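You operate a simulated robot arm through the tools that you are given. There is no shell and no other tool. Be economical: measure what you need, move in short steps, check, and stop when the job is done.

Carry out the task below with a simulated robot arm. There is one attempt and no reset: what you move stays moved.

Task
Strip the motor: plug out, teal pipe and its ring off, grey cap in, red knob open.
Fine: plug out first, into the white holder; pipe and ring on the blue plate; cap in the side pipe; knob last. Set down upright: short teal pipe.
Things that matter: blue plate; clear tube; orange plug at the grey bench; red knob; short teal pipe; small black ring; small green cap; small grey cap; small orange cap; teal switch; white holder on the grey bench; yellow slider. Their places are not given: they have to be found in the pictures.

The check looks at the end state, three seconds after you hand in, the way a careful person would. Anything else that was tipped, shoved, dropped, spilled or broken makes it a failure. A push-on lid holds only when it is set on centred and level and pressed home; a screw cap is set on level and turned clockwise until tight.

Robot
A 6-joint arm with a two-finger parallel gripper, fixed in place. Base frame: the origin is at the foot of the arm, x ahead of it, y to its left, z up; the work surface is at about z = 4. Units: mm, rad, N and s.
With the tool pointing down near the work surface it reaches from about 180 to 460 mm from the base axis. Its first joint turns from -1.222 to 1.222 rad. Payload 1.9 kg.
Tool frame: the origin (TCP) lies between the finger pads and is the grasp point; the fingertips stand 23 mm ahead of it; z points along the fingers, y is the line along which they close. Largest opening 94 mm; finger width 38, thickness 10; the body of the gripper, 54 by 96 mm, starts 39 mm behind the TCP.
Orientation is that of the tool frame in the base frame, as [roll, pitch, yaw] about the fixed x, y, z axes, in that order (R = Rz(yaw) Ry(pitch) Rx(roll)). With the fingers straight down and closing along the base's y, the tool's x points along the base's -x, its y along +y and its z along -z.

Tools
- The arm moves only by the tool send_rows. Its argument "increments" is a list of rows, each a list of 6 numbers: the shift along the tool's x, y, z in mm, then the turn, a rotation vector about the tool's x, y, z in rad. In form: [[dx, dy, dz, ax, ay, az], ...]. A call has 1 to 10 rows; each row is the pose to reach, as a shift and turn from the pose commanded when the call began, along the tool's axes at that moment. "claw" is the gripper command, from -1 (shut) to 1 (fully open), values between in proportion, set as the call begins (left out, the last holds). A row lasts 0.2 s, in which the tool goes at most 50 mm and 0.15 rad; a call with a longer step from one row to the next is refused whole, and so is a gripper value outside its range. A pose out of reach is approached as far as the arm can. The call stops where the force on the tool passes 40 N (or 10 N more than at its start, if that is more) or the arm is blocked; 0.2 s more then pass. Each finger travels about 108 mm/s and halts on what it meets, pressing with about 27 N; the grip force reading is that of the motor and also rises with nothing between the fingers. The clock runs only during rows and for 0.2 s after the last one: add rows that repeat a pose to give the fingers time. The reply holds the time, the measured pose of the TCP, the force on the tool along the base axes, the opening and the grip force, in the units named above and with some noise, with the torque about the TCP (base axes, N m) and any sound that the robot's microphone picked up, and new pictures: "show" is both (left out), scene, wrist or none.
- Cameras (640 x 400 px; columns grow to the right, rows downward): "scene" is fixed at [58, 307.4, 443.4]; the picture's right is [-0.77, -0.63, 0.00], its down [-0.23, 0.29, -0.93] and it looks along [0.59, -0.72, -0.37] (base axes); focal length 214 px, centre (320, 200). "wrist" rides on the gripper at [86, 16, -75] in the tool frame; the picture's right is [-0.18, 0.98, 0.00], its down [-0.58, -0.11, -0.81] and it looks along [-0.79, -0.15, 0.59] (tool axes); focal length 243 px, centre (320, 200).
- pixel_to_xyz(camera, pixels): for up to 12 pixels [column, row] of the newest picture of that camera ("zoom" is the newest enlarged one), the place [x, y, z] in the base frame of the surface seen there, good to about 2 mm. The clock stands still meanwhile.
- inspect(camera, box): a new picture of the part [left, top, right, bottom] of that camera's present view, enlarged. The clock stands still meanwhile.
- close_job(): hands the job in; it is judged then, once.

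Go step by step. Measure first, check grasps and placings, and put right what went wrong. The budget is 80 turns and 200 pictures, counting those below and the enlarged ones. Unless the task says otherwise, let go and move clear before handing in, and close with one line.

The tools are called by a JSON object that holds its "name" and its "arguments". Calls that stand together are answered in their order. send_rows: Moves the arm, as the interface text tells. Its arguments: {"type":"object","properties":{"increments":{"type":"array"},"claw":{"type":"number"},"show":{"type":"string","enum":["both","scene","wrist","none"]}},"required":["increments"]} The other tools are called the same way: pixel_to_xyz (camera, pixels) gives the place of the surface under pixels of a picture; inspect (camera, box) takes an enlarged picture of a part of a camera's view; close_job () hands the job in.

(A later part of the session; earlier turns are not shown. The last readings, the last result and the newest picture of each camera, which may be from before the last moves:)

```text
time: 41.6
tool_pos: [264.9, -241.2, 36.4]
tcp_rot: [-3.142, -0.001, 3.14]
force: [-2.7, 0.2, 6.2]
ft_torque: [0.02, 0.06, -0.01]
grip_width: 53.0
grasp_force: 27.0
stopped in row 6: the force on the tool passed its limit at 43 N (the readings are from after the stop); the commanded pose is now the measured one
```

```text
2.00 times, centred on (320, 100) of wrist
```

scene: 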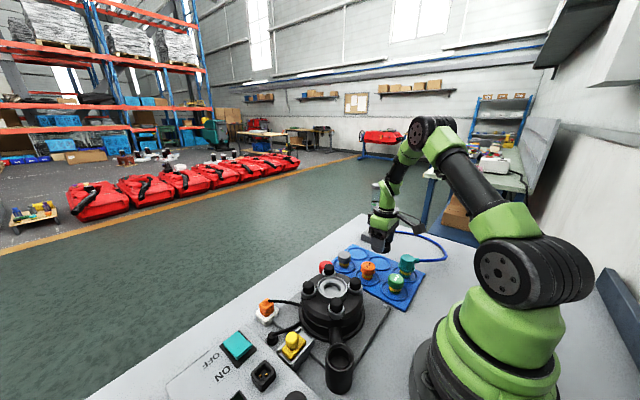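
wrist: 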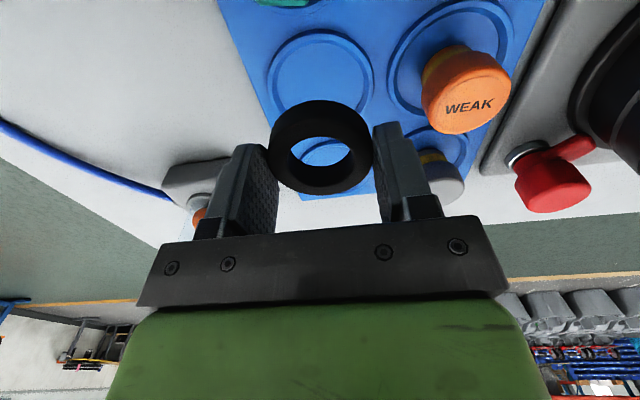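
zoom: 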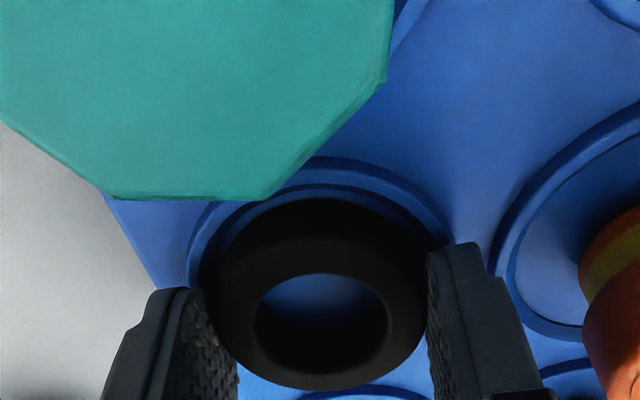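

The ring rests flat in the slot. I open slightly and rise straight up.

{"name": "send_rows", "arguments": {"increments": [[0, 0, -0.5, 0, 0, 0], [0, 0, -0.5, 0, 0, 0]], "claw": 0.35, "show": "none"}}

{"name": "send_rows", "arguments": {"increments": [[0, 0, -20, 0, 0, 0], [0, 0, -60, 0, 0, 0], [0, 0, -105, 0, 0, 0], [0, 0, -150, 0, 0, 0], [0, 0, -150, 0, 0, 0]], "show": "both"}}

{"name": "inspect", "arguments": {"camera": "scene", "box": [320, 225, 440, 325]}}

{"name": "inspect", "arguments": {"camera": "wrist", "box": [320, 0, 480, 130]}}

```text
time: 42.2
tool_pos: [263.9, -240.9, 36.0]
tcp_rot: [-3.139, 0.0, 3.141]
force: [-0.1, -0.2, 0.3]
ft_torque: [-0.05, 0.02, 0.0]
grip_width: 63.5
grasp_force: 0.1
```

```text
time: 43.4
tool_pos: [263.1, -240.9, 187.0]
tcp_rot: [-3.14, 0.0, 3.14]
force: [-0.3, 0.0, 0.4]
ft_torque: [0.0, 0.04, 0.01]
grip_width: 63.4
grasp_force: 0.1
```

scene: 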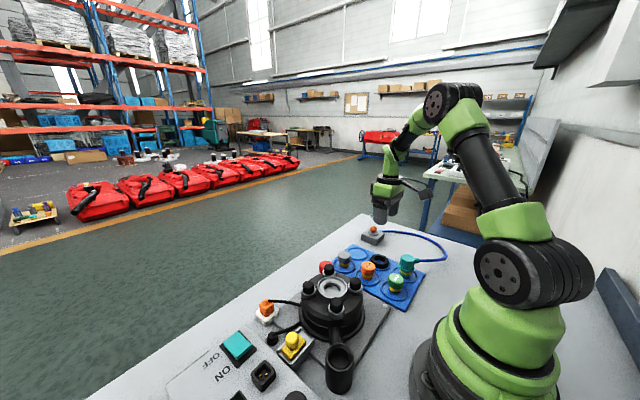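
wrist: 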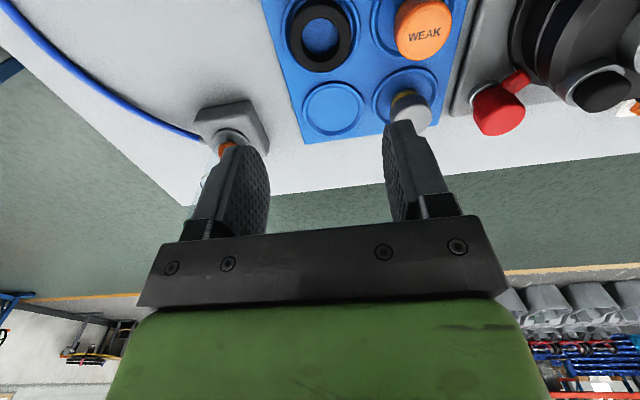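

```text
4.00 times, centred on (380, 275) of scene
```

zoom: 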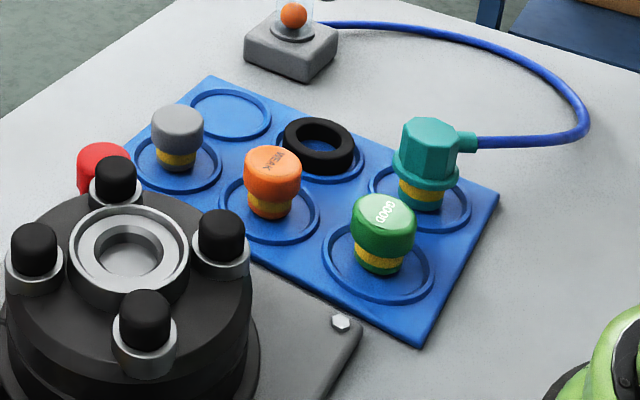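

```text
3.08 times, centred on (400, 65) of wrist
```

zoom: 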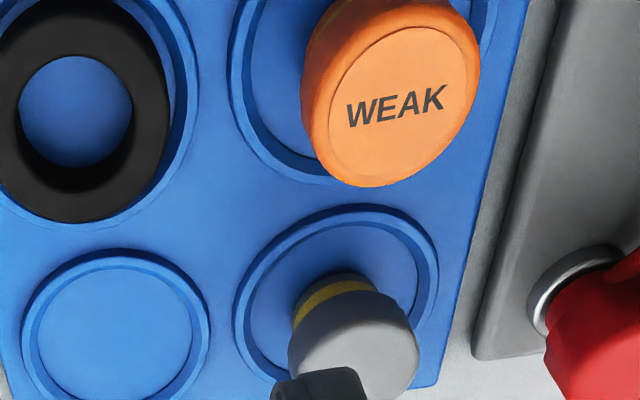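

The ring lies flat in the middle slot. Next is the grey cap: I move above it for measuring.

{"name": "send_rows", "arguments": {"increments": [[0, 35, 0, 0, 0, 0], [0, 70, 0, 0, 0, 0], [-20, 93, 10, 0, 0, 0], [-40, 93, 30, 0, 0, 0], [-40, 93, 30, 0, 0, 0]], "claw": 0.6, "show": "wrist"}}

{"name": "inspect", "arguments": {"camera": "wrist", "box": [240, 20, 400, 130]}}

{"name": "inspect", "arguments": {"camera": "scene", "box": [325, 240, 365, 280]}}

```text
time: 44.6
tool_pos: [305.0, -147.5, 155.5]
tcp_rot: [-3.141, 0.002, 3.141]
force: [-0.4, -0.2, 0.3]
ft_torque: [0.02, -0.02, -0.01]
grip_width: 75.4
grasp_force: 0.1
```

wrist: 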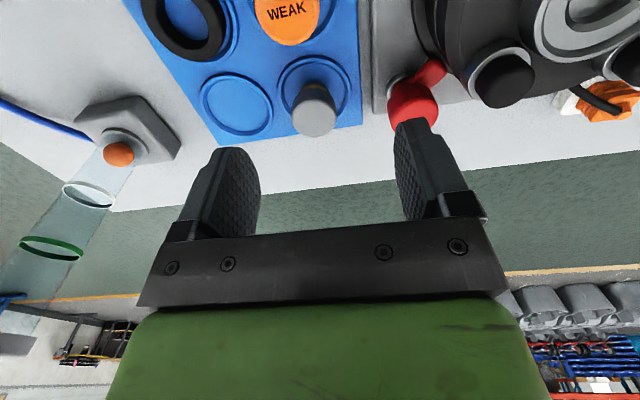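

```text
3.64 times, centred on (320, 75) of wrist
```

zoom: 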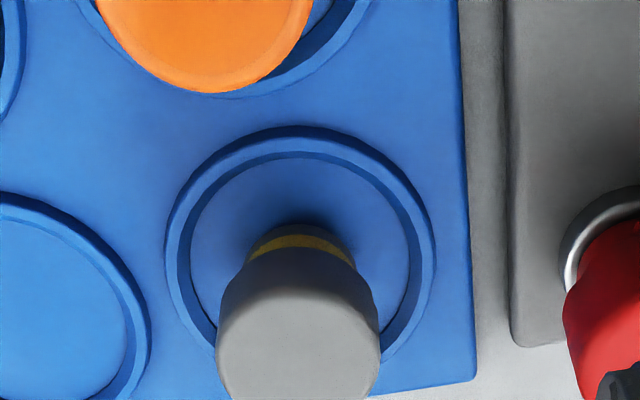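

```text
10.00 times, centred on (345, 260) of scene
```

zoom: 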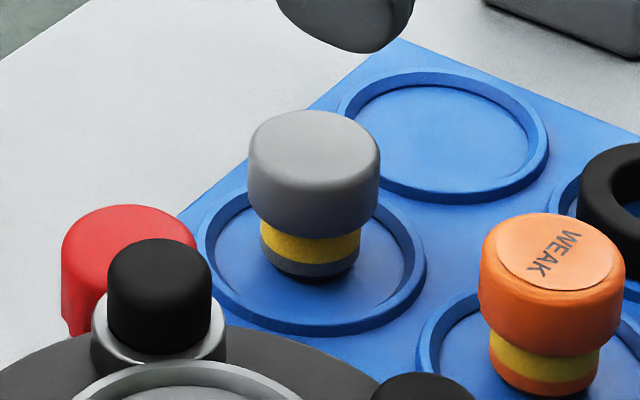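

{"name": "pixel_to_xyz", "arguments": {"camera": "zoom", "pixels": [[315, 130], [315, 180], [315, 225], [315, 245], [315, 270], [255, 180], [375, 180], [265, 250], [355, 250], [315, 115], [265, 135], [365, 140]]}}

{"name": "pixel_to_xyz", "arguments": {"camera": "wrist", "pixels": [[294, 112], [335, 110], [314, 96], [314, 120], [314, 132], [300, 104], [328, 102], [299, 87], [328, 86], [314, 80], [412, 105], [428, 75]]}}

```text
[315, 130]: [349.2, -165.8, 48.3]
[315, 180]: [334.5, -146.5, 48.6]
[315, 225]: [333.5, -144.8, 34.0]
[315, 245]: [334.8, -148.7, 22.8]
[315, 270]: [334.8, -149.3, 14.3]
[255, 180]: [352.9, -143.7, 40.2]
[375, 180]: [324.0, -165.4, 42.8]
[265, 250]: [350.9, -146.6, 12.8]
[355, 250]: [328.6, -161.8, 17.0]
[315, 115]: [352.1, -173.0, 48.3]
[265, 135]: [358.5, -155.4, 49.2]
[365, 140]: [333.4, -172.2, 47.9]
```

```text
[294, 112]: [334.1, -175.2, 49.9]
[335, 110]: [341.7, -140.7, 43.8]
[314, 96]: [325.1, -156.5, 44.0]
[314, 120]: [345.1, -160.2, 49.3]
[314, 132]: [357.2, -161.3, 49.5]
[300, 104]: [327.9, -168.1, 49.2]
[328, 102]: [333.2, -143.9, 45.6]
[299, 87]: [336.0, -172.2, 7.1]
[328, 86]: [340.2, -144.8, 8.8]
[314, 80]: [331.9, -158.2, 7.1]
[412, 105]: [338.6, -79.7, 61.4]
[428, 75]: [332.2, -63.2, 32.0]
```

The grey cap is centred near (342.5,−159), radius ~17.5, body z 29–49. I descend to grip only its body (tips at z≈30).

{"name": "send_rows", "arguments": {"increments": [[-20, -6, 20, 0, 0, 0], [-37.5, -11.5, 50, 0, 0, 0], [-37.5, -11.5, 85, 0, 0, 0], [-37.5, -11.5, 102, 0, 0, 0], [-37.5, -11.5, 102, 0, 0, 0]], "claw": 0.2, "show": "wrist"}}

{"name": "inspect", "arguments": {"camera": "wrist", "box": [220, 80, 420, 230]}}

{"name": "inspect", "arguments": {"camera": "scene", "box": [310, 220, 390, 280]}}

```text
time: 45.8
tool_pos: [342.2, -159.7, 54.0]
tcp_rot: [-3.141, 0.001, 3.138]
force: [-0.6, 0.4, 0.5]
ft_torque: [-0.01, -0.01, -0.02]
grip_width: 56.2
grasp_force: 0.1
```

wrist: 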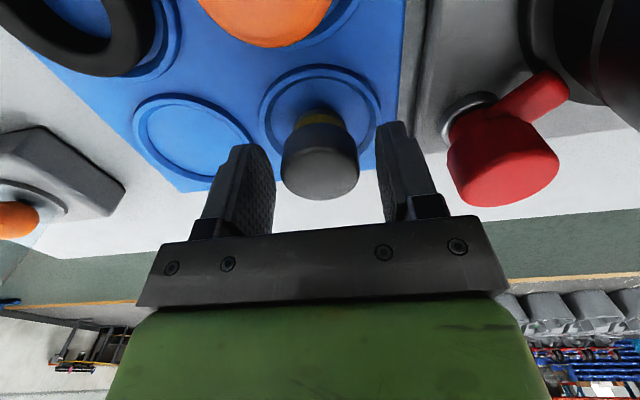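

```text
2.67 times, centred on (320, 155) of wrist
```

zoom: 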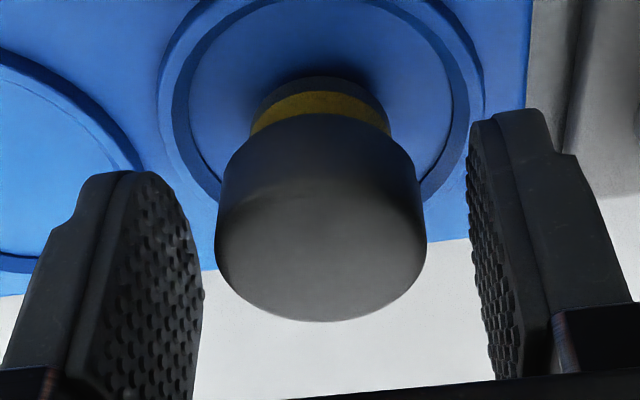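

```text
6.67 times, centred on (350, 250) of scene
```

zoom: 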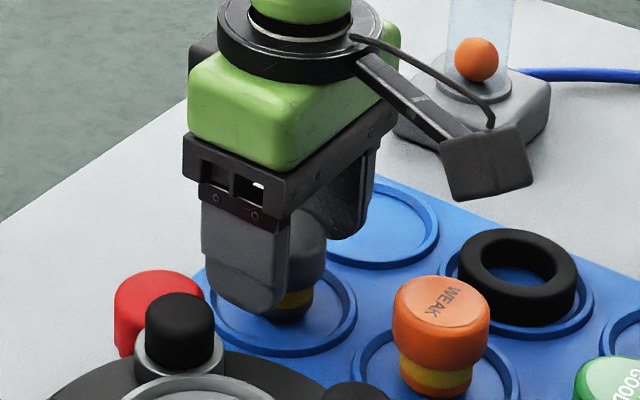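

The cap is centred between the fingers. I close and lift.

{"name": "send_rows", "arguments": {"increments": [[0, 0, 0, 0, 0, 0], [0, 0, 0, 0, 0, 0], [0, 0, 0, 0, 0, 0]], "claw": -1, "show": "none"}}

{"name": "send_rows", "arguments": {"increments": [[0, 0, -10, 0, 0, 0], [0, 0, -50, 0, 0, 0], [0, 0, -95, 0, 0, 0], [0, 0, -130, 0, 0, 0], [0, 0, -130, 0, 0, 0]], "show": "both"}}

{"name": "inspect", "arguments": {"camera": "wrist", "box": [240, 80, 400, 220]}}

```text
time: 46.6
tool_pos: [342.0, -159.2, 55.0]
tcp_rot: [-3.141, 0.001, 3.139]
force: [0.4, -0.1, -0.8]
ft_torque: [-0.01, 0.01, -0.02]
grip_width: 38.3
grasp_force: 27.5
```

```text
time: 47.8
tool_pos: [342.3, -159.5, 184.4]
tcp_rot: [3.141, 0.0, 3.14]
force: [0.8, 0.5, -0.5]
ft_torque: [0.02, 0.01, 0.02]
grip_width: 38.4
grasp_force: 27.2
```

scene: 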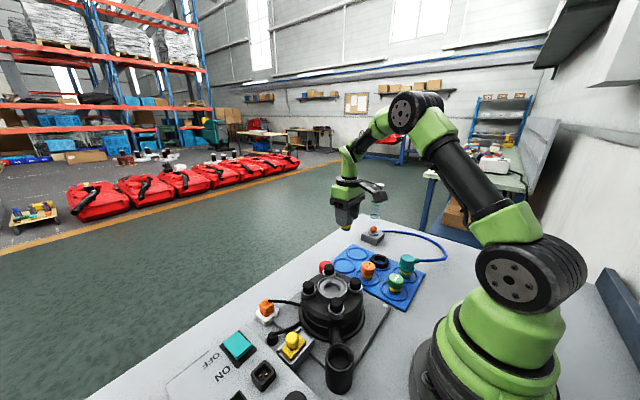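
wrist: 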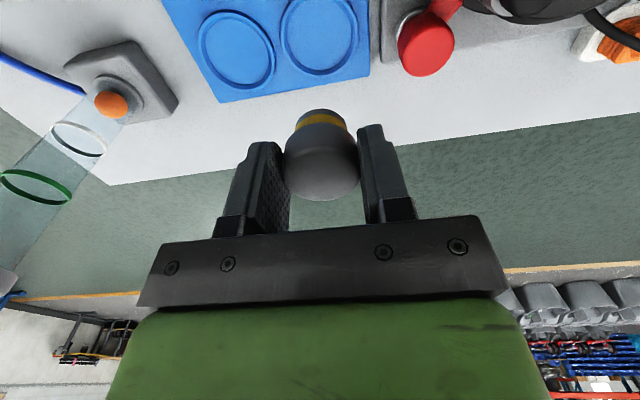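

```text
2.86 times, centred on (320, 150) of wrist
```

zoom: 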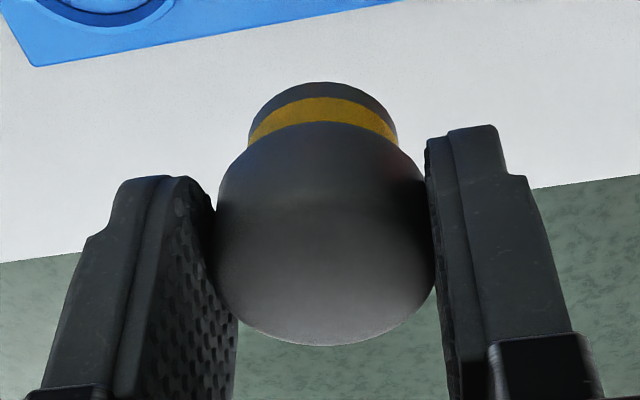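

The cap is lifted, its yellow foot clear below. I check its level and measure the side pipe's mouth (scene (340,352)).

{"name": "pixel_to_xyz", "arguments": {"camera": "zoom", "pixels": [[325, 340], [320, 230], [240, 290], [415, 290], [320, 90], [320, 110]]}}

{"name": "inspect", "arguments": {"camera": "scene", "box": [310, 330, 370, 400]}}

{"name": "pixel_to_xyz", "arguments": {"camera": "zoom", "pixels": [[255, 140], [385, 140], [320, 90], [320, 195], [275, 120], [365, 120], [270, 150], [365, 155], [320, 110], [320, 175], [320, 140], [320, 70]]}}

```text
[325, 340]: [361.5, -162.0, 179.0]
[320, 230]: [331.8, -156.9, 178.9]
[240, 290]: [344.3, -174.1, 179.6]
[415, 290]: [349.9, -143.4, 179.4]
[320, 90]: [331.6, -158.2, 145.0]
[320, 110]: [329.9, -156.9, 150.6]
```

```text
5.71 times, centred on (340, 365) of scene
```

zoom: 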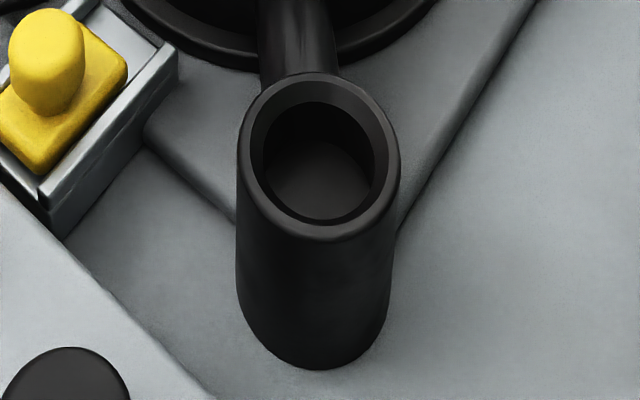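

```text
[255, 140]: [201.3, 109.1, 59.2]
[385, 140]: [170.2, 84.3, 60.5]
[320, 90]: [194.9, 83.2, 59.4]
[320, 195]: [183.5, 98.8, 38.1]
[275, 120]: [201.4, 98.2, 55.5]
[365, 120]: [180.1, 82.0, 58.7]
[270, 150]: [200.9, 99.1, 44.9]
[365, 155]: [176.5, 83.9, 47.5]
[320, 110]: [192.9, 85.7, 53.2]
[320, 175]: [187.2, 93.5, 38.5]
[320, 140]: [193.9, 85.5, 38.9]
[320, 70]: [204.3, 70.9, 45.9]
```

The cap is level and centred in the grip; the side pipe's mouth is near (186,97), rim z≈60, depth ~22 mm matching the foot. I carry the cap there at height.

{"name": "send_rows", "arguments": {"increments": [[10, 40, -5, 0, 0, 0], [25, 80, -5, 0, 0, 0], [45, 120, -5, 0, 0, 0], [70, 160, -5, 0, 0, 0], [95, 195, -5, 0, 0, 0], [125, 225, 0, 0, 0, 0], [150, 250, 10, 0, 0, 0], [156, 256, 20, 0, 0, 0], [156, 256, 20, 0, 0, 0]], "show": "both"}}

{"name": "inspect", "arguments": {"camera": "wrist", "box": [220, 0, 420, 200]}}

{"name": "inspect", "arguments": {"camera": "scene", "box": [280, 290, 400, 400]}}

```text
time: 49.8
tool_pos: [186.5, 98.6, 163.5]
tcp_rot: [-3.141, 0.0, 3.14]
force: [0.2, -0.7, -0.2]
ft_torque: [-0.01, 0.02, 0.01]
grip_width: 38.3
grasp_force: 27.2
```

scene: 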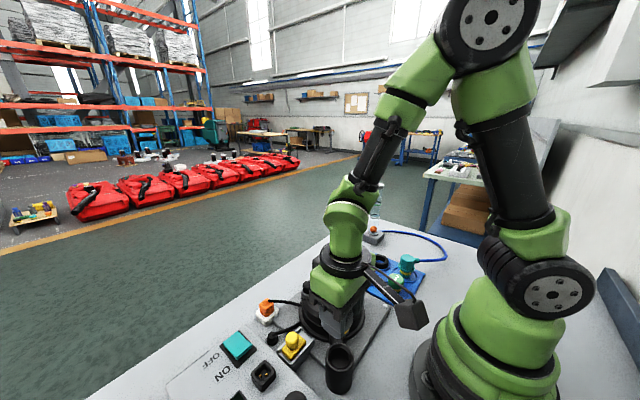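
wrist: 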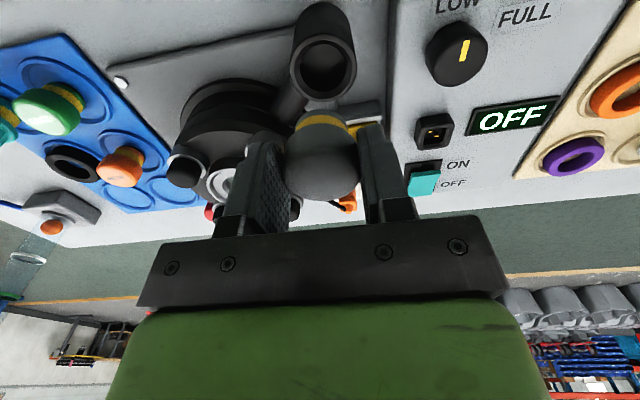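

```text
2.00 times, centred on (320, 100) of wrist
```

zoom: 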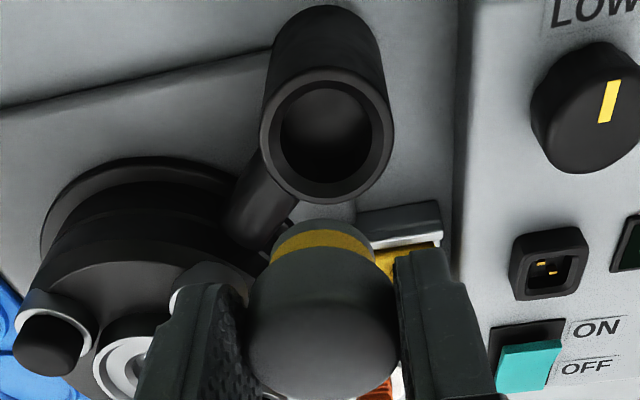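

```text
3.64 times, centred on (340, 345) of scene
```

zoom: 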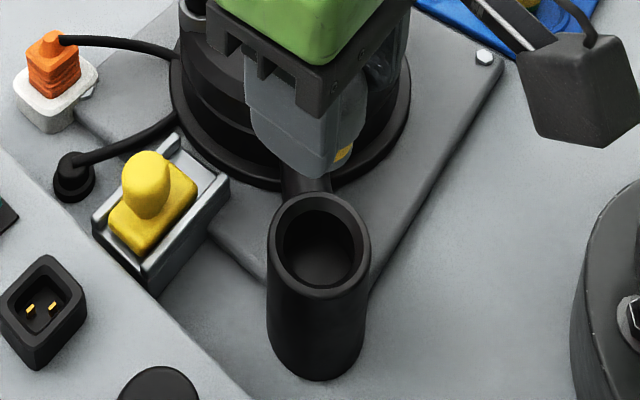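

I measure the mouth's inner and outer rim from this closer wrist view.

{"name": "inspect", "arguments": {"camera": "wrist", "box": [280, 20, 370, 110]}}

{"name": "pixel_to_xyz", "arguments": {"camera": "wrist", "pixels": [[293, 66], [354, 66], [323, 37], [328, 98], [301, 67], [347, 66], [325, 90], [322, 45], [303, 45], [345, 45], [305, 90], [348, 88]]}}

```text
4.44 times, centred on (325, 65) of wrist
```

zoom: 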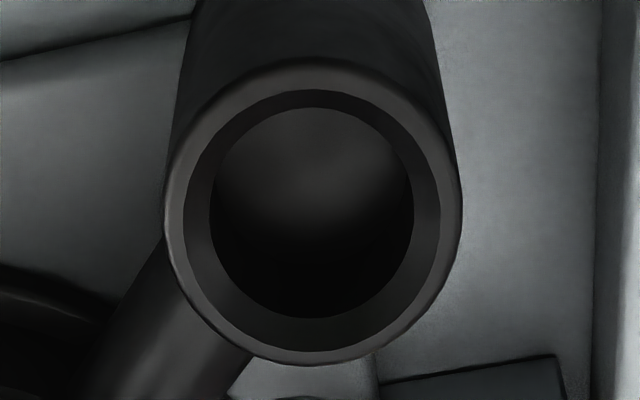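

```text
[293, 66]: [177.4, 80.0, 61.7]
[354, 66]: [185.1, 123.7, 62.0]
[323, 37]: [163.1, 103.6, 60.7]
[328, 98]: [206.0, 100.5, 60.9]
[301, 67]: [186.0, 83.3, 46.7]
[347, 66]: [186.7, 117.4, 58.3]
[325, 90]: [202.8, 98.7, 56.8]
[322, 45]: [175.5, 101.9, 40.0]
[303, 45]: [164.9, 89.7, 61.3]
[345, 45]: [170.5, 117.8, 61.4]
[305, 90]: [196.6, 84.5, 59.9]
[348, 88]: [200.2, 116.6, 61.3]
```

Wrist and scene agree on a mouth centre of about (183.2,101.6), rim z 61, outer radius 22. I correct and lower so the foot hovers just above the rim.

{"name": "send_rows", "arguments": {"increments": [[3.3, 2.9, 10, 0, 0, 0], [3.3, 2.9, 30, 0, 0, 0], [3.3, 2.9, 49, 0, 0, 0], [3.3, 2.9, 49, 0, 0, 0]], "show": "none"}}

{"name": "inspect", "arguments": {"camera": "wrist", "box": [240, 60, 400, 210]}}

{"name": "inspect", "arguments": {"camera": "scene", "box": [300, 320, 380, 400]}}

```text
time: 50.8
tool_pos: [182.5, 100.7, 114.8]
tcp_rot: [-3.141, 0.0, 3.142]
force: [-0.3, -0.3, -0.8]
ft_torque: [0.01, -0.03, 0.01]
grip_width: 38.4
grasp_force: 26.5
```

```text
2.67 times, centred on (320, 135) of wrist
```

zoom: 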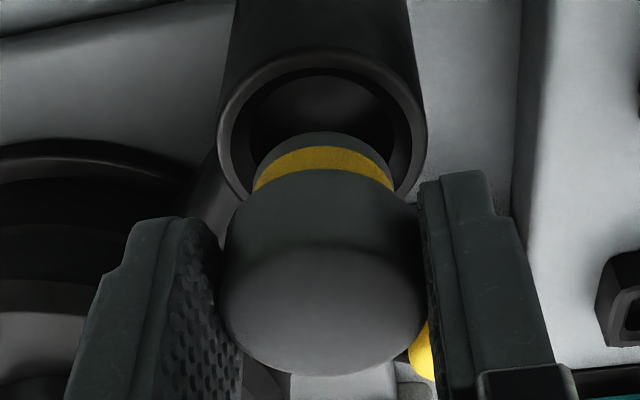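

```text
5.00 times, centred on (340, 360) of scene
```

zoom: 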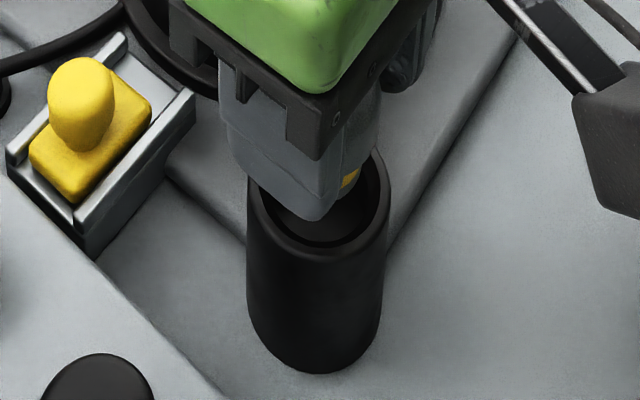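

The foot lines up with the mouth (cap axis column ≈ mouth centre column). I lower gently into the mouth, watching the forces.

{"name": "send_rows", "arguments": {"increments": [[0, 0, 4, 0, 0, 0], [0, 0, 7, 0, 0, 0], [0, 0, 10, 0, 0, 0], [0, 0, 13, 0, 0, 0], [0, 0, 13, 0, 0, 0]], "show": "none"}}

{"name": "inspect", "arguments": {"camera": "wrist", "box": [240, 60, 400, 210]}}

```text
time: 52.0
tool_pos: [183.1, 99.9, 103.5]
tcp_rot: [3.141, 0.001, 3.139]
force: [0.1, 0.6, -0.3]
ft_torque: [0.02, 0.03, 0.01]
grip_width: 38.8
grasp_force: 27.2
```

```text
2.67 times, centred on (320, 135) of wrist
```

zoom: 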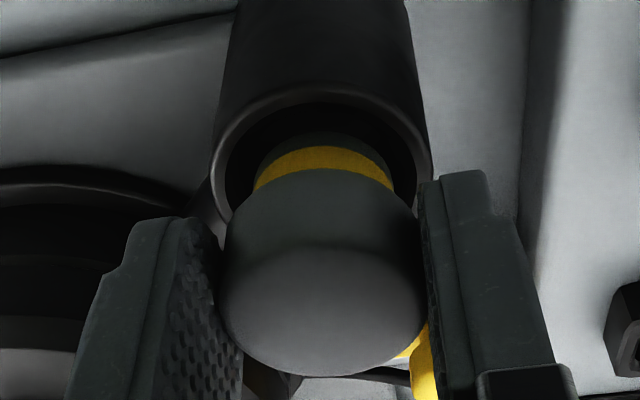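

No contact force; the foot is in the mouth. I continue down.

{"name": "send_rows", "arguments": {"increments": [[0, 0, 4, 0, 0, 0], [0, 0, 7, 0, 0, 0], [0, 0, 10, 0, 0, 0], [0, 0, 12, 0, 0, 0], [0, 0, 14, 0, 0, 0], [0, 0, 16, 0, 0, 0], [0, 0, 17, 0, 0, 0]], "show": "none"}}

{"name": "inspect", "arguments": {"camera": "wrist", "box": [240, 60, 400, 210]}}

{"name": "inspect", "arguments": {"camera": "scene", "box": [300, 320, 380, 400]}}

```text
time: 53.5
tool_pos: [183.0, 99.0, 87.6]
tcp_rot: [-3.141, -0.001, 3.138]
force: [-1.2, 0.5, 5.6]
ft_torque: [0.03, 0.04, 0.05]
grip_width: 38.0
grasp_force: 27.0
stopped in row 7: the force on the tool passed its limit at 47 N (the readings are from after the stop); the commanded pose is now the measured one
```

```text
2.67 times, centred on (320, 135) of wrist
```

zoom: 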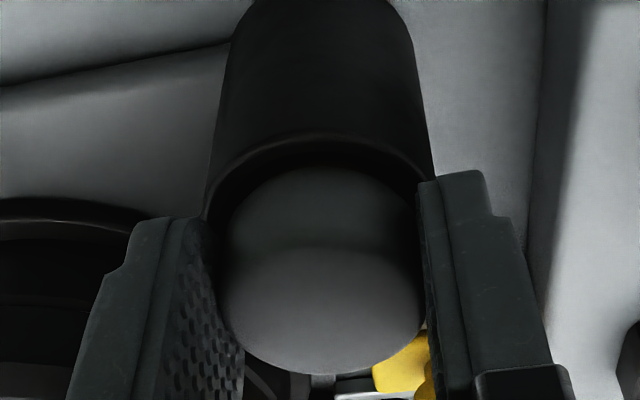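

```text
5.00 times, centred on (340, 360) of scene
```

zoom: 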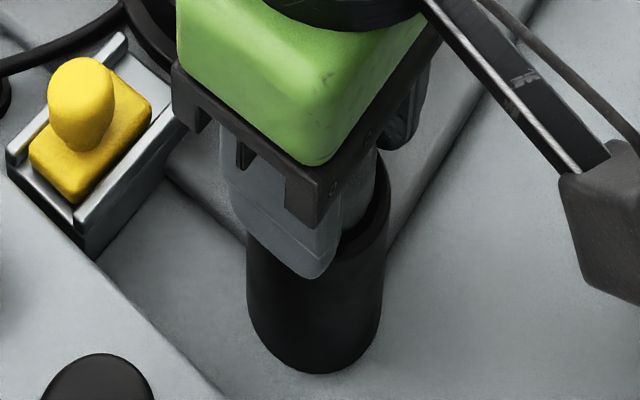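

The cap body met the rim at z≈87.6, fully seated (47 N peak). As the pipe had a turn-lock, I now turn the cap clockwise and watch the torque.

{"name": "send_rows", "arguments": {"increments": [[0, 0, 0.5, 0, 0, 0.1], [0, 0, 0.5, 0, 0, 0.2], [0, 0, 0.5, 0, 0, 0.3], [0, 0, 0.5, 0, 0, 0.4], [0, 0, 0.5, 0, 0, 0.4]], "show": "none"}}

{"name": "inspect", "arguments": {"camera": "wrist", "box": [240, 60, 400, 210]}}

```text
time: 54.1
tool_pos: [184.5, 100.7, 86.5]
tcp_rot: [3.138, 0.005, 2.964]
force: [0.4, -0.2, 5.2]
ft_torque: [-0.1, 0.06, 0.37]
grip_width: 38.0
grasp_force: 27.0
stopped in row 3: the force on the tool passed its limit at 41 N (the readings are from after the stop); the commanded pose is now the measured one
```

```text
2.67 times, centred on (320, 135) of wrist
```

zoom: 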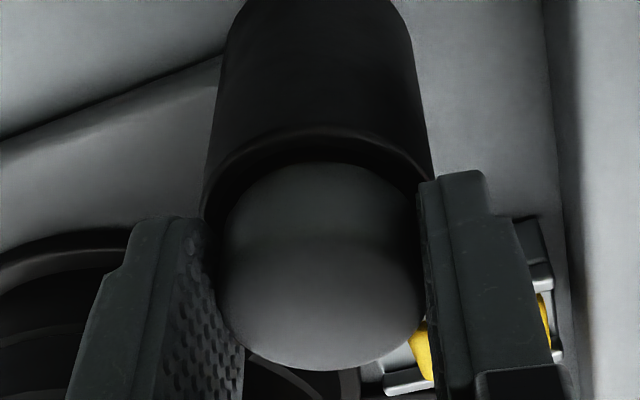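

The stop came from pressing (41 N); turning met 0.37 N·m. I continue the turn without extra downward push.

{"name": "send_rows", "arguments": {"increments": [[0, 0, -0.2, 0, 0, 0.08], [0, 0, -0.2, 0, 0, 0.16], [0, 0, -0.2, 0, 0, 0.24], [0, 0, -0.2, 0, 0, 0.32], [0, 0, -0.2, 0, 0, 0.4], [0, 0, -0.2, 0, 0, 0.4]], "show": "none"}}

{"name": "send_rows", "arguments": {"increments": [[0, 0, -1, 0, 0, 0], [0, 0, -2, 0, 0, 0], [0, 0, -2, 0, 0, 0]], "show": "none"}}

{"name": "inspect", "arguments": {"camera": "wrist", "box": [240, 60, 400, 210]}}

```text
time: 55.5
tool_pos: [183.4, 100.0, 87.9]
tcp_rot: [3.138, 0.003, 2.558]
force: [-0.2, 1.8, 3.0]
ft_torque: [-0.2, -0.11, -0.05]
grip_width: 38.3
grasp_force: 26.8
```

```text
time: 56.3
tool_pos: [182.7, 99.8, 89.4]
tcp_rot: [3.138, 0.003, 2.563]
force: [-0.3, -0.5, 0.3]
ft_torque: [-0.02, 0.0, 0.02]
grip_width: 38.1
grasp_force: 27.0
```

```text
2.67 times, centred on (320, 135) of wrist
```

zoom: 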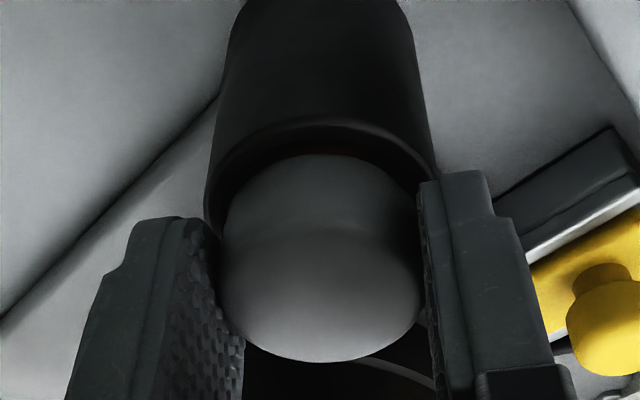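

The cap lifts freely by 2 mm, so it isn't locked. I set it down again with light pressure and turn further clockwise to see whether anything catches.

{"name": "send_rows", "arguments": {"increments": [[0, 0, 1.5, 0, 0, 0], [0, 0, 2.3, 0, 0, 0], [0, 0, 2.5, 0, 0, 0.1], [0, 0, 2.5, 0, 0, 0.2], [0, 0, 2.5, 0, 0, 0.3], [0, 0, 2.5, 0, 0, 0.4], [0, 0, 2.5, 0, 0, 0.5], [0, 0, 2.5, 0, 0, 0.5]], "show": "none"}}

{"name": "inspect", "arguments": {"camera": "scene", "box": [300, 320, 380, 400]}}

```text
time: 57.8
tool_pos: [183.3, 100.4, 87.7]
tcp_rot: [3.133, 0.001, 2.139]
force: [1.4, 2.8, 4.8]
ft_torque: [-0.25, 0.18, 0.39]
grip_width: 38.2
grasp_force: 27.2
stopped in row 7: the force on the tool passed its limit at 41 N (the readings are from after the stop); the commanded pose is now the measured one
```

```text
5.00 times, centred on (340, 360) of scene
```

zoom: 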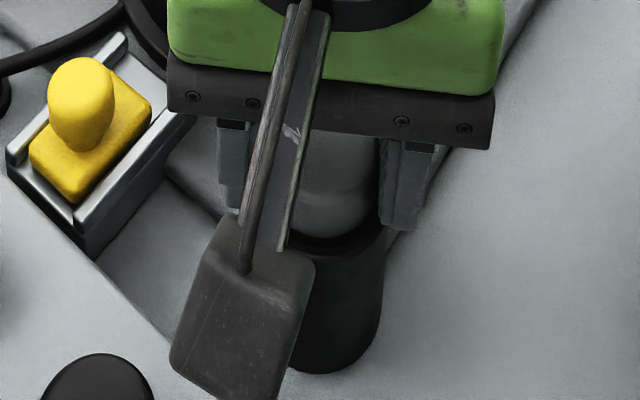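

The torque matches plain rim friction. One more gentle pull test tells whether it holds.

{"name": "send_rows", "arguments": {"increments": [[0, 0, -1, 0, 0, 0], [0, 0, -2.5, 0, 0, 0], [0, 0, -2.5, 0, 0, 0]], "show": "none"}}

{"name": "inspect", "arguments": {"camera": "scene", "box": [310, 340, 380, 390]}}

{"name": "inspect", "arguments": {"camera": "wrist", "box": [240, 60, 400, 210]}}

```text
time: 58.6
tool_pos: [184.1, 101.9, 89.5]
tcp_rot: [3.134, 0.002, 2.139]
force: [-0.7, 0.4, -0.8]
ft_torque: [0.01, 0.01, 0.0]
grip_width: 37.8
grasp_force: 27.2
```

```text
8.00 times, centred on (345, 365) of scene
```

zoom: 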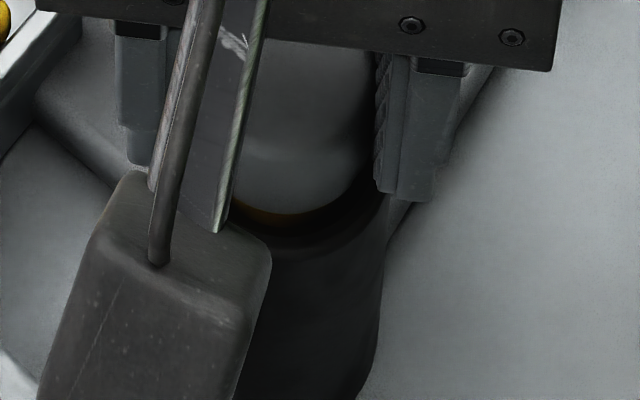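

```text
2.67 times, centred on (320, 135) of wrist
```

zoom: 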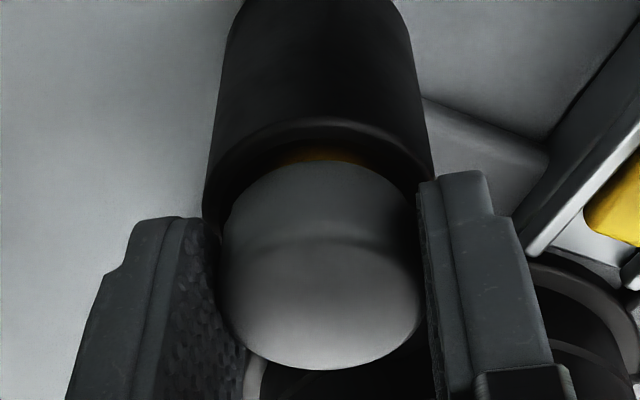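

The cap has no lock; it is a drop-in fit (yellow shows only when lifted). I lower it home, press lightly, and let go.

{"name": "send_rows", "arguments": {"increments": [[0, 0, 1.5, 0, 0, 0], [0, 0, 2.5, 0, 0, 0], [0, 0, 3.0, 0, 0, 0], [0, 0, 3.0, 0, 0, 0]], "show": "none"}}

{"name": "send_rows", "arguments": {"increments": [[0, 0, 0, 0, 0, 0], [0, 0, 0, 0, 0, 0]], "claw": 0.1, "show": "none"}}

{"name": "send_rows", "arguments": {"increments": [[0, 0, -20, 0, 0, 0], [0, 0, -60, 0, 0, 0], [0, 0, -100, 0, 0, 0], [0, 0, -130, 0, 0, -0.1], [0, 0, -130, 0, 0, -0.2], [0, 0, -130, 0, 0, -0.3], [0, 0, -130, 0, 0, -0.3]], "show": "both"}}

{"name": "inspect", "arguments": {"camera": "scene", "box": [300, 320, 380, 400]}}

```text
time: 59.6
tool_pos: [183.4, 100.4, 86.7]
tcp_rot: [3.132, 0.003, 2.139]
force: [-3.4, 2.2, 32.7]
ft_torque: [-0.25, 0.47, -0.08]
grip_width: 38.1
grasp_force: 27.0
```

```text
time: 60.2
tool_pos: [184.0, 99.7, 86.9]
tcp_rot: [3.132, 0.001, 2.139]
force: [0.2, -0.1, 0.6]
ft_torque: [0.01, -0.01, 0.02]
grip_width: 51.7
grasp_force: 0.1
```

```text
time: 61.8
tool_pos: [180.7, 101.5, 216.2]
tcp_rot: [3.134, 0.004, 2.44]
force: [-0.5, -1.1, 0.3]
ft_torque: [-0.03, 0.02, 0.03]
grip_width: 51.8
grasp_force: 0.1
```

scene: 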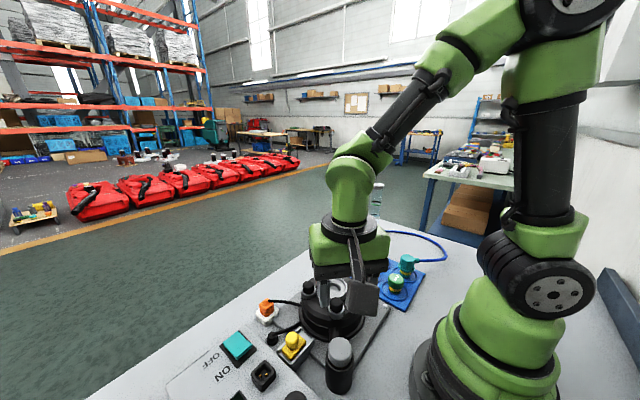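
wrist: 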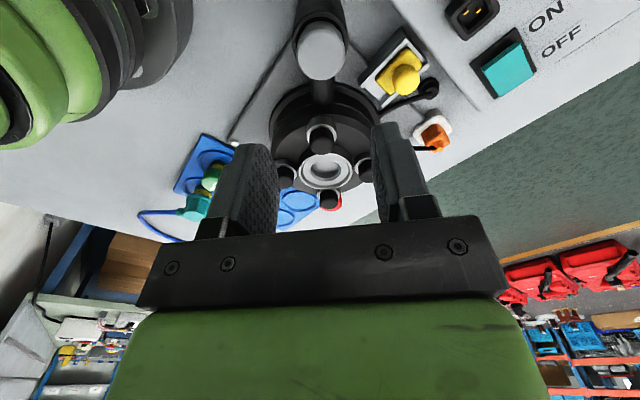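

```text
5.00 times, centred on (340, 360) of scene
```

zoom: 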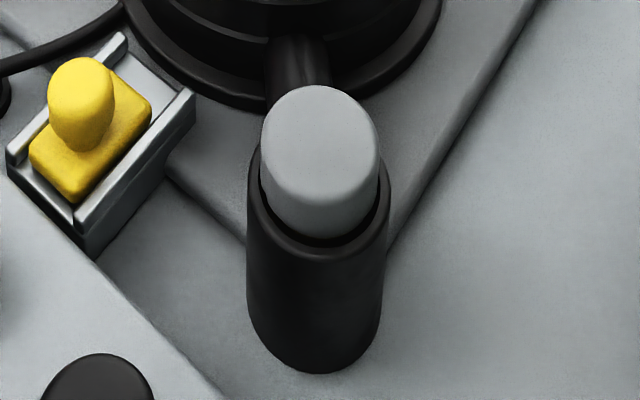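

The grey cap sits level in the side pipe. Now the red knob: I move over to view it closely.

{"name": "send_rows", "arguments": {"increments": [[-40, -13, 0, 0, 0, -0.14], [-80, -26, 0, 0, 0, -0.28], [-120, -39, 0, 0, 0, -0.42], [-160, -52, 0, 0, 0, -0.56], [-192, -64, 10, 0, 0, -0.7], [-192, -64, 25, 0, 0, -0.7], [-192, -64, 25, 0, 0, -0.7]], "claw": 0.6, "show": "both"}}

{"name": "inspect", "arguments": {"camera": "wrist", "box": [240, 40, 400, 180]}}

{"name": "inspect", "arguments": {"camera": "scene", "box": [300, 245, 350, 295]}}

```text
time: 63.4
tool_pos: [288.0, -72.0, 192.3]
tcp_rot: [3.138, 0.008, 3.14]
force: [-0.3, 1.0, -0.4]
ft_torque: [0.03, -0.01, -0.02]
grip_width: 74.8
grasp_force: 0.0
```

scene: 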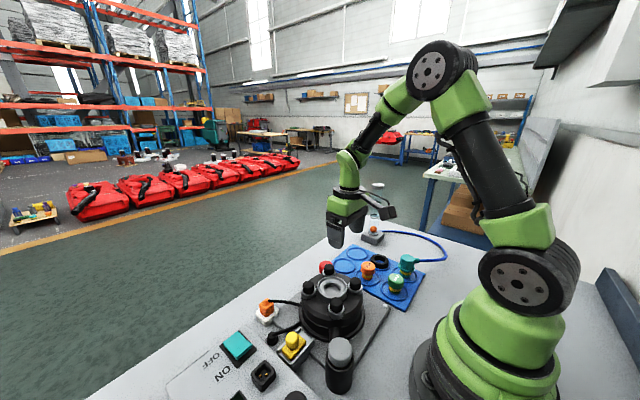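
wrist: 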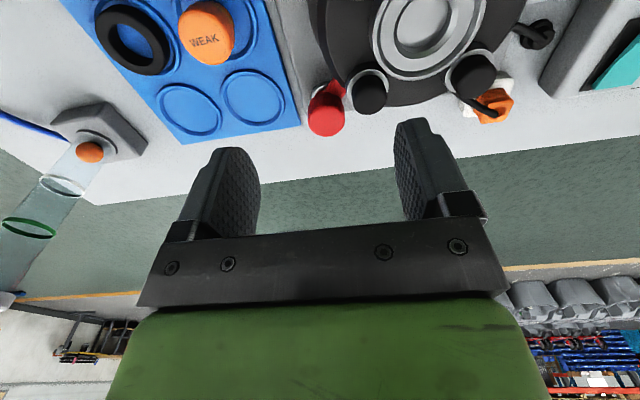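

```text
2.86 times, centred on (320, 110) of wrist
```

zoom: 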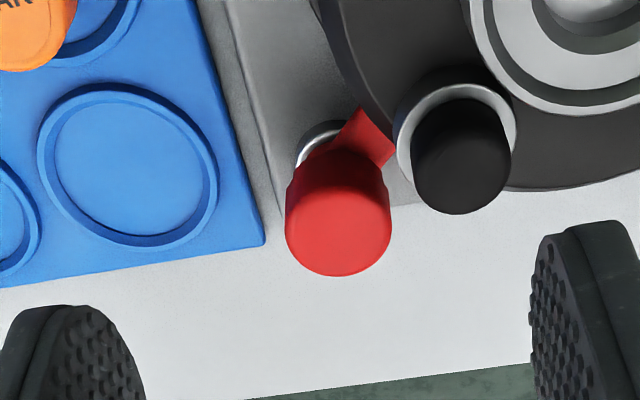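

```text
8.00 times, centred on (325, 270) of scene
```

zoom: 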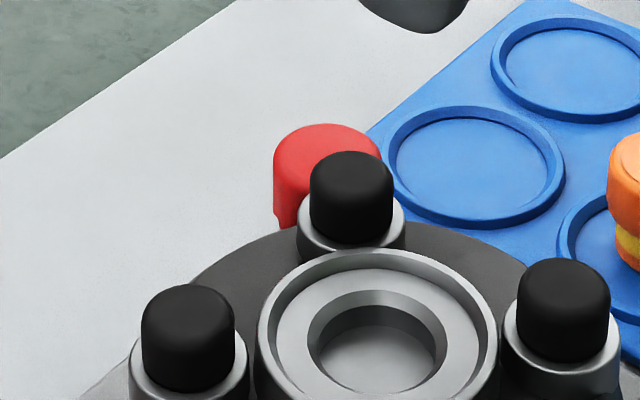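

The red knob is a round body with a short lever pointing at the motor. I measure it, and zoom closer.

{"name": "inspect", "arguments": {"camera": "wrist", "box": [295, 60, 375, 145]}}

{"name": "pixel_to_xyz", "arguments": {"camera": "zoom", "pixels": [[150, 230], [250, 220], [200, 170], [205, 285], [200, 230], [160, 125], [250, 85], [280, 135], [230, 110], [165, 90], [155, 190], [240, 180]]}}

{"name": "pixel_to_xyz", "arguments": {"camera": "scene", "pixels": [[325, 263], [322, 263], [322, 268], [330, 263], [322, 272], [326, 262]]}}

```text
4.71 times, centred on (335, 102) of wrist
```

zoom: 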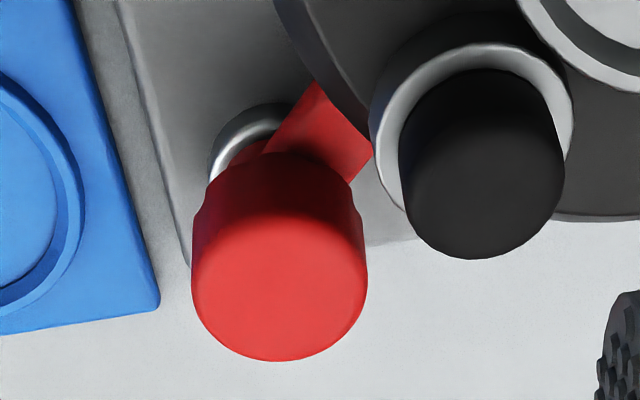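

```text
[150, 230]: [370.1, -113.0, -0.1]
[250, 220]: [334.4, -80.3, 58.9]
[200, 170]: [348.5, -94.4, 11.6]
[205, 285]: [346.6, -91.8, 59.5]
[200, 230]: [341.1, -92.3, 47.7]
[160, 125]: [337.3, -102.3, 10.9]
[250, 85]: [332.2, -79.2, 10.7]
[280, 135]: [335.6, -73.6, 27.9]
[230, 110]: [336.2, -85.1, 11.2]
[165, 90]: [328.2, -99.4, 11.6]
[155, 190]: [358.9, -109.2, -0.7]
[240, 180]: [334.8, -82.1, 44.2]
```

```text
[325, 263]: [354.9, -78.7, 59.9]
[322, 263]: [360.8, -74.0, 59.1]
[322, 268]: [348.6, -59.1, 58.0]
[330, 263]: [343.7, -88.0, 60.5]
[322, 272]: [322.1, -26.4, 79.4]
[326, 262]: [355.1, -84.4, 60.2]
```

{"name": "pixel_to_xyz", "arguments": {"camera": "zoom", "pixels": [[318, 90], [370, 155], [275, 145], [345, 180], [320, 130], [193, 290], [367, 275], [280, 225], [280, 355], [215, 335], [345, 330], [225, 140]]}}

{"name": "inspect", "arguments": {"camera": "wrist", "box": [295, 60, 375, 145]}}

{"name": "pixel_to_xyz", "arguments": {"camera": "zoom", "pixels": [[318, 90], [370, 155], [275, 145], [345, 180], [320, 130], [193, 290], [367, 275], [280, 225], [280, 355], [215, 335], [345, 330], [225, 140]]}}

```text
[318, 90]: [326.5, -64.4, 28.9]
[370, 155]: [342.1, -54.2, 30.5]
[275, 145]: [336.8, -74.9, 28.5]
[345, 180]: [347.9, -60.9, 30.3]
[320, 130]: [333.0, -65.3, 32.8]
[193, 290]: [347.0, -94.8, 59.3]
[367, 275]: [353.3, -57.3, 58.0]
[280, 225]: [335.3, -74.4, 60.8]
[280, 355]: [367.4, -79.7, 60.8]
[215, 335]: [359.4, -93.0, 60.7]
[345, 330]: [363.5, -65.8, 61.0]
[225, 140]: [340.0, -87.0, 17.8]
```

```text
4.71 times, centred on (335, 102) of wrist
```

zoom: 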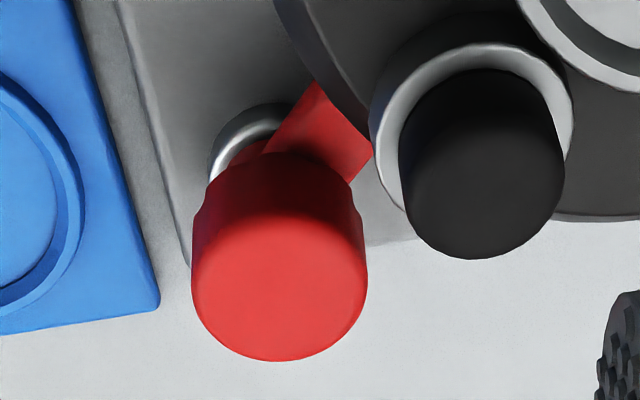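

```text
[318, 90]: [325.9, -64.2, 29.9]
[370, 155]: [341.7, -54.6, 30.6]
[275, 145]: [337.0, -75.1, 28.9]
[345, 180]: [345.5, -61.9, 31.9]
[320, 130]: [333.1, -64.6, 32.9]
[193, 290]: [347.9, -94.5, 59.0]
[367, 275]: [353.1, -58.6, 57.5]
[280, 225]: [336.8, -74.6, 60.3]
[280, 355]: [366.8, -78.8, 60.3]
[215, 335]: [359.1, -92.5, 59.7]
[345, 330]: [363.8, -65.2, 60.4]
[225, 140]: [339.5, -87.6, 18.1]
```

The knob top is centred at (351,−76), radius ~18, top z 60; its lever (z≈30) points at the motor. I check the motor wall's clearance near it before gripping.

{"name": "pixel_to_xyz", "arguments": {"camera": "zoom", "pixels": [[285, 20], [320, 65], [340, 90], [365, 130], [350, 60], [400, 200], [330, 30], [215, 170], [255, 150], [345, 215], [195, 225], [205, 200]]}}

{"name": "pixel_to_xyz", "arguments": {"camera": "scene", "pixels": [[362, 315], [355, 300], [360, 295], [366, 320], [305, 320], [302, 308], [350, 325]]}}

```text
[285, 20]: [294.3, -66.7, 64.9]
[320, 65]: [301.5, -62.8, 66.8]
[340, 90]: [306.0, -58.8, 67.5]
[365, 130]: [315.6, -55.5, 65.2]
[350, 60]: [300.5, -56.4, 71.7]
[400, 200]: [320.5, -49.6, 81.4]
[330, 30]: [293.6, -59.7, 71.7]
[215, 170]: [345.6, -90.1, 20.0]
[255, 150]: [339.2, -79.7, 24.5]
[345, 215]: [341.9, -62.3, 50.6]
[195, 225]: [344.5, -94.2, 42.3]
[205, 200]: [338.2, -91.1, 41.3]
```

```text
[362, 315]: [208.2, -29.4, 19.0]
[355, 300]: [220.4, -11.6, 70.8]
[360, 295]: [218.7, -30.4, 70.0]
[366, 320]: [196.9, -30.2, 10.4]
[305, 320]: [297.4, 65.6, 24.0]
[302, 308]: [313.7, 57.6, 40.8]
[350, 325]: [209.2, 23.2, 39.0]
```

The motor wall is at radius ~69, leaving ~38 mm from the knob axis; enough for gripping. I approach with the tool pre-turned clockwise by 0.75 rad.

{"name": "send_rows", "arguments": {"increments": [[-20, -1, 10, 0, 0, 0.15], [-45, -3, 30, 0, 0, 0.3], [-63, -4, 50, 0, 0, 0.45], [-63, -4, 70, 0, 0, 0.6], [-63, -4, 92, 0, 0, 0.75], [-63, -4, 92, 0, 0, 0.75]], "claw": 0.28, "show": "wrist"}}

{"name": "inspect", "arguments": {"camera": "wrist", "box": [220, 60, 420, 220]}}

{"name": "inspect", "arguments": {"camera": "scene", "box": [280, 210, 370, 300]}}

```text
time: 64.8
tool_pos: [350.6, -76.6, 99.2]
tcp_rot: [3.133, 0.005, 2.388]
force: [0.3, -0.7, -0.1]
ft_torque: [0.02, -0.01, -0.02]
grip_width: 60.1
grasp_force: 0.0
```

wrist: 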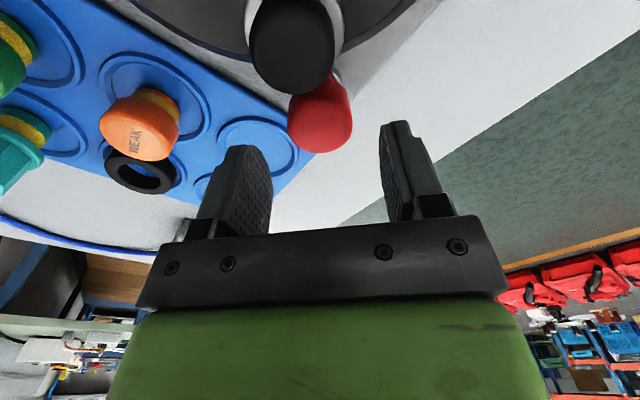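

```text
2.50 times, centred on (320, 140) of wrist
```

zoom: 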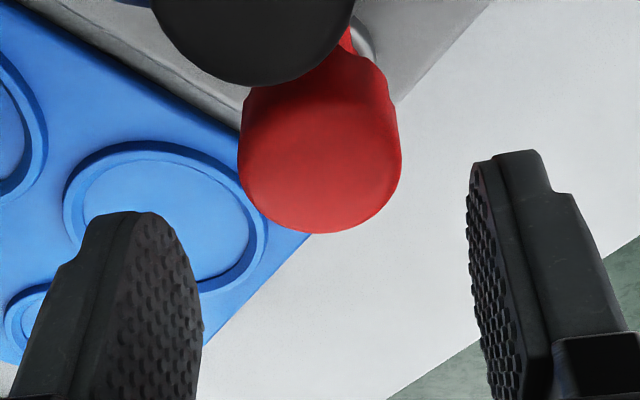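

```text
4.44 times, centred on (325, 255) of scene
```

zoom: 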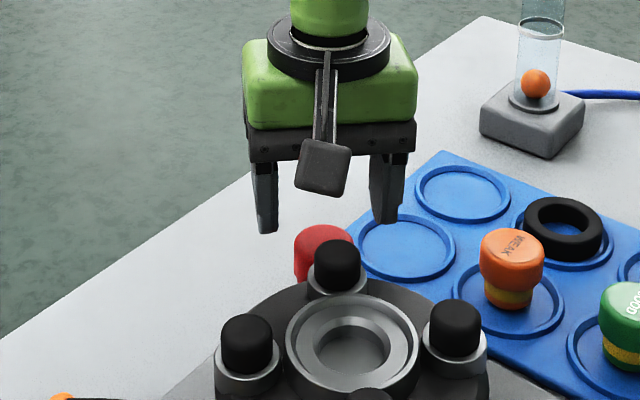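

The knob is centred under the fingers (column 320). I descend to z≈63 and close on it.

{"name": "send_rows", "arguments": {"increments": [[0, 0, 15, 0, 0, 0], [0, 0, 30, 0, 0, 0], [0, 0, 36, 0, 0, 0], [0, 0, 36, 0, 0, 0]], "show": "none"}}

{"name": "send_rows", "arguments": {"increments": [[0, 0, 0, 0, 0, 0], [0, 0, 0, 0, 0, 0], [0, 0, 0, 0, 0, 0]], "claw": -1, "show": "wrist"}}

{"name": "inspect", "arguments": {"camera": "scene", "box": [280, 210, 370, 300]}}

```text
time: 65.8
tool_pos: [351.8, -75.7, 64.1]
tcp_rot: [3.132, 0.005, 2.391]
force: [-0.3, 0.3, -0.5]
ft_torque: [0.01, 0.02, 0.02]
grip_width: 60.2
grasp_force: 0.0
```

```text
time: 66.6
tool_pos: [350.6, -76.2, 64.3]
tcp_rot: [3.134, 0.004, 2.389]
force: [-4.7, -9.5, 1.9]
ft_torque: [-0.59, 0.49, 0.01]
grip_width: 37.7
grasp_force: 44.7
```

wrist: 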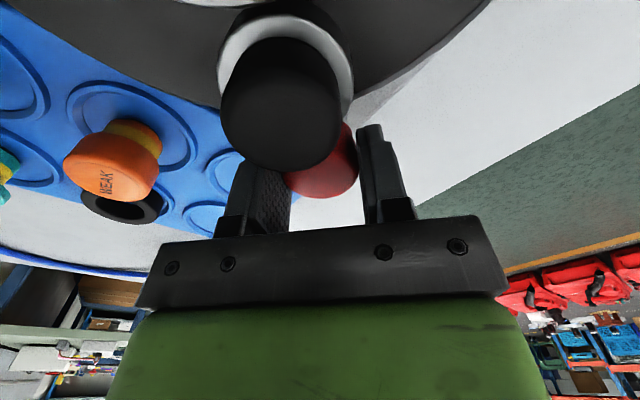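

```text
4.44 times, centred on (325, 255) of scene
```

zoom: 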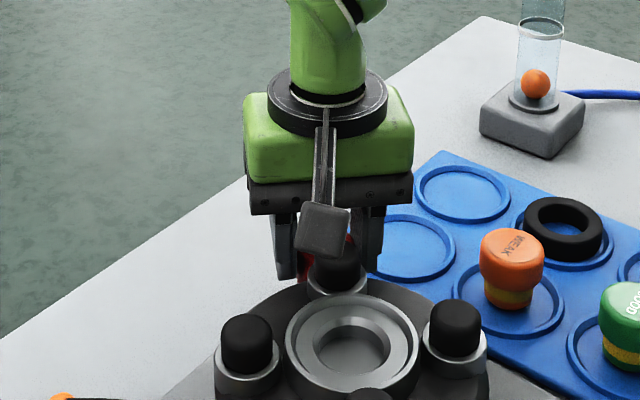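

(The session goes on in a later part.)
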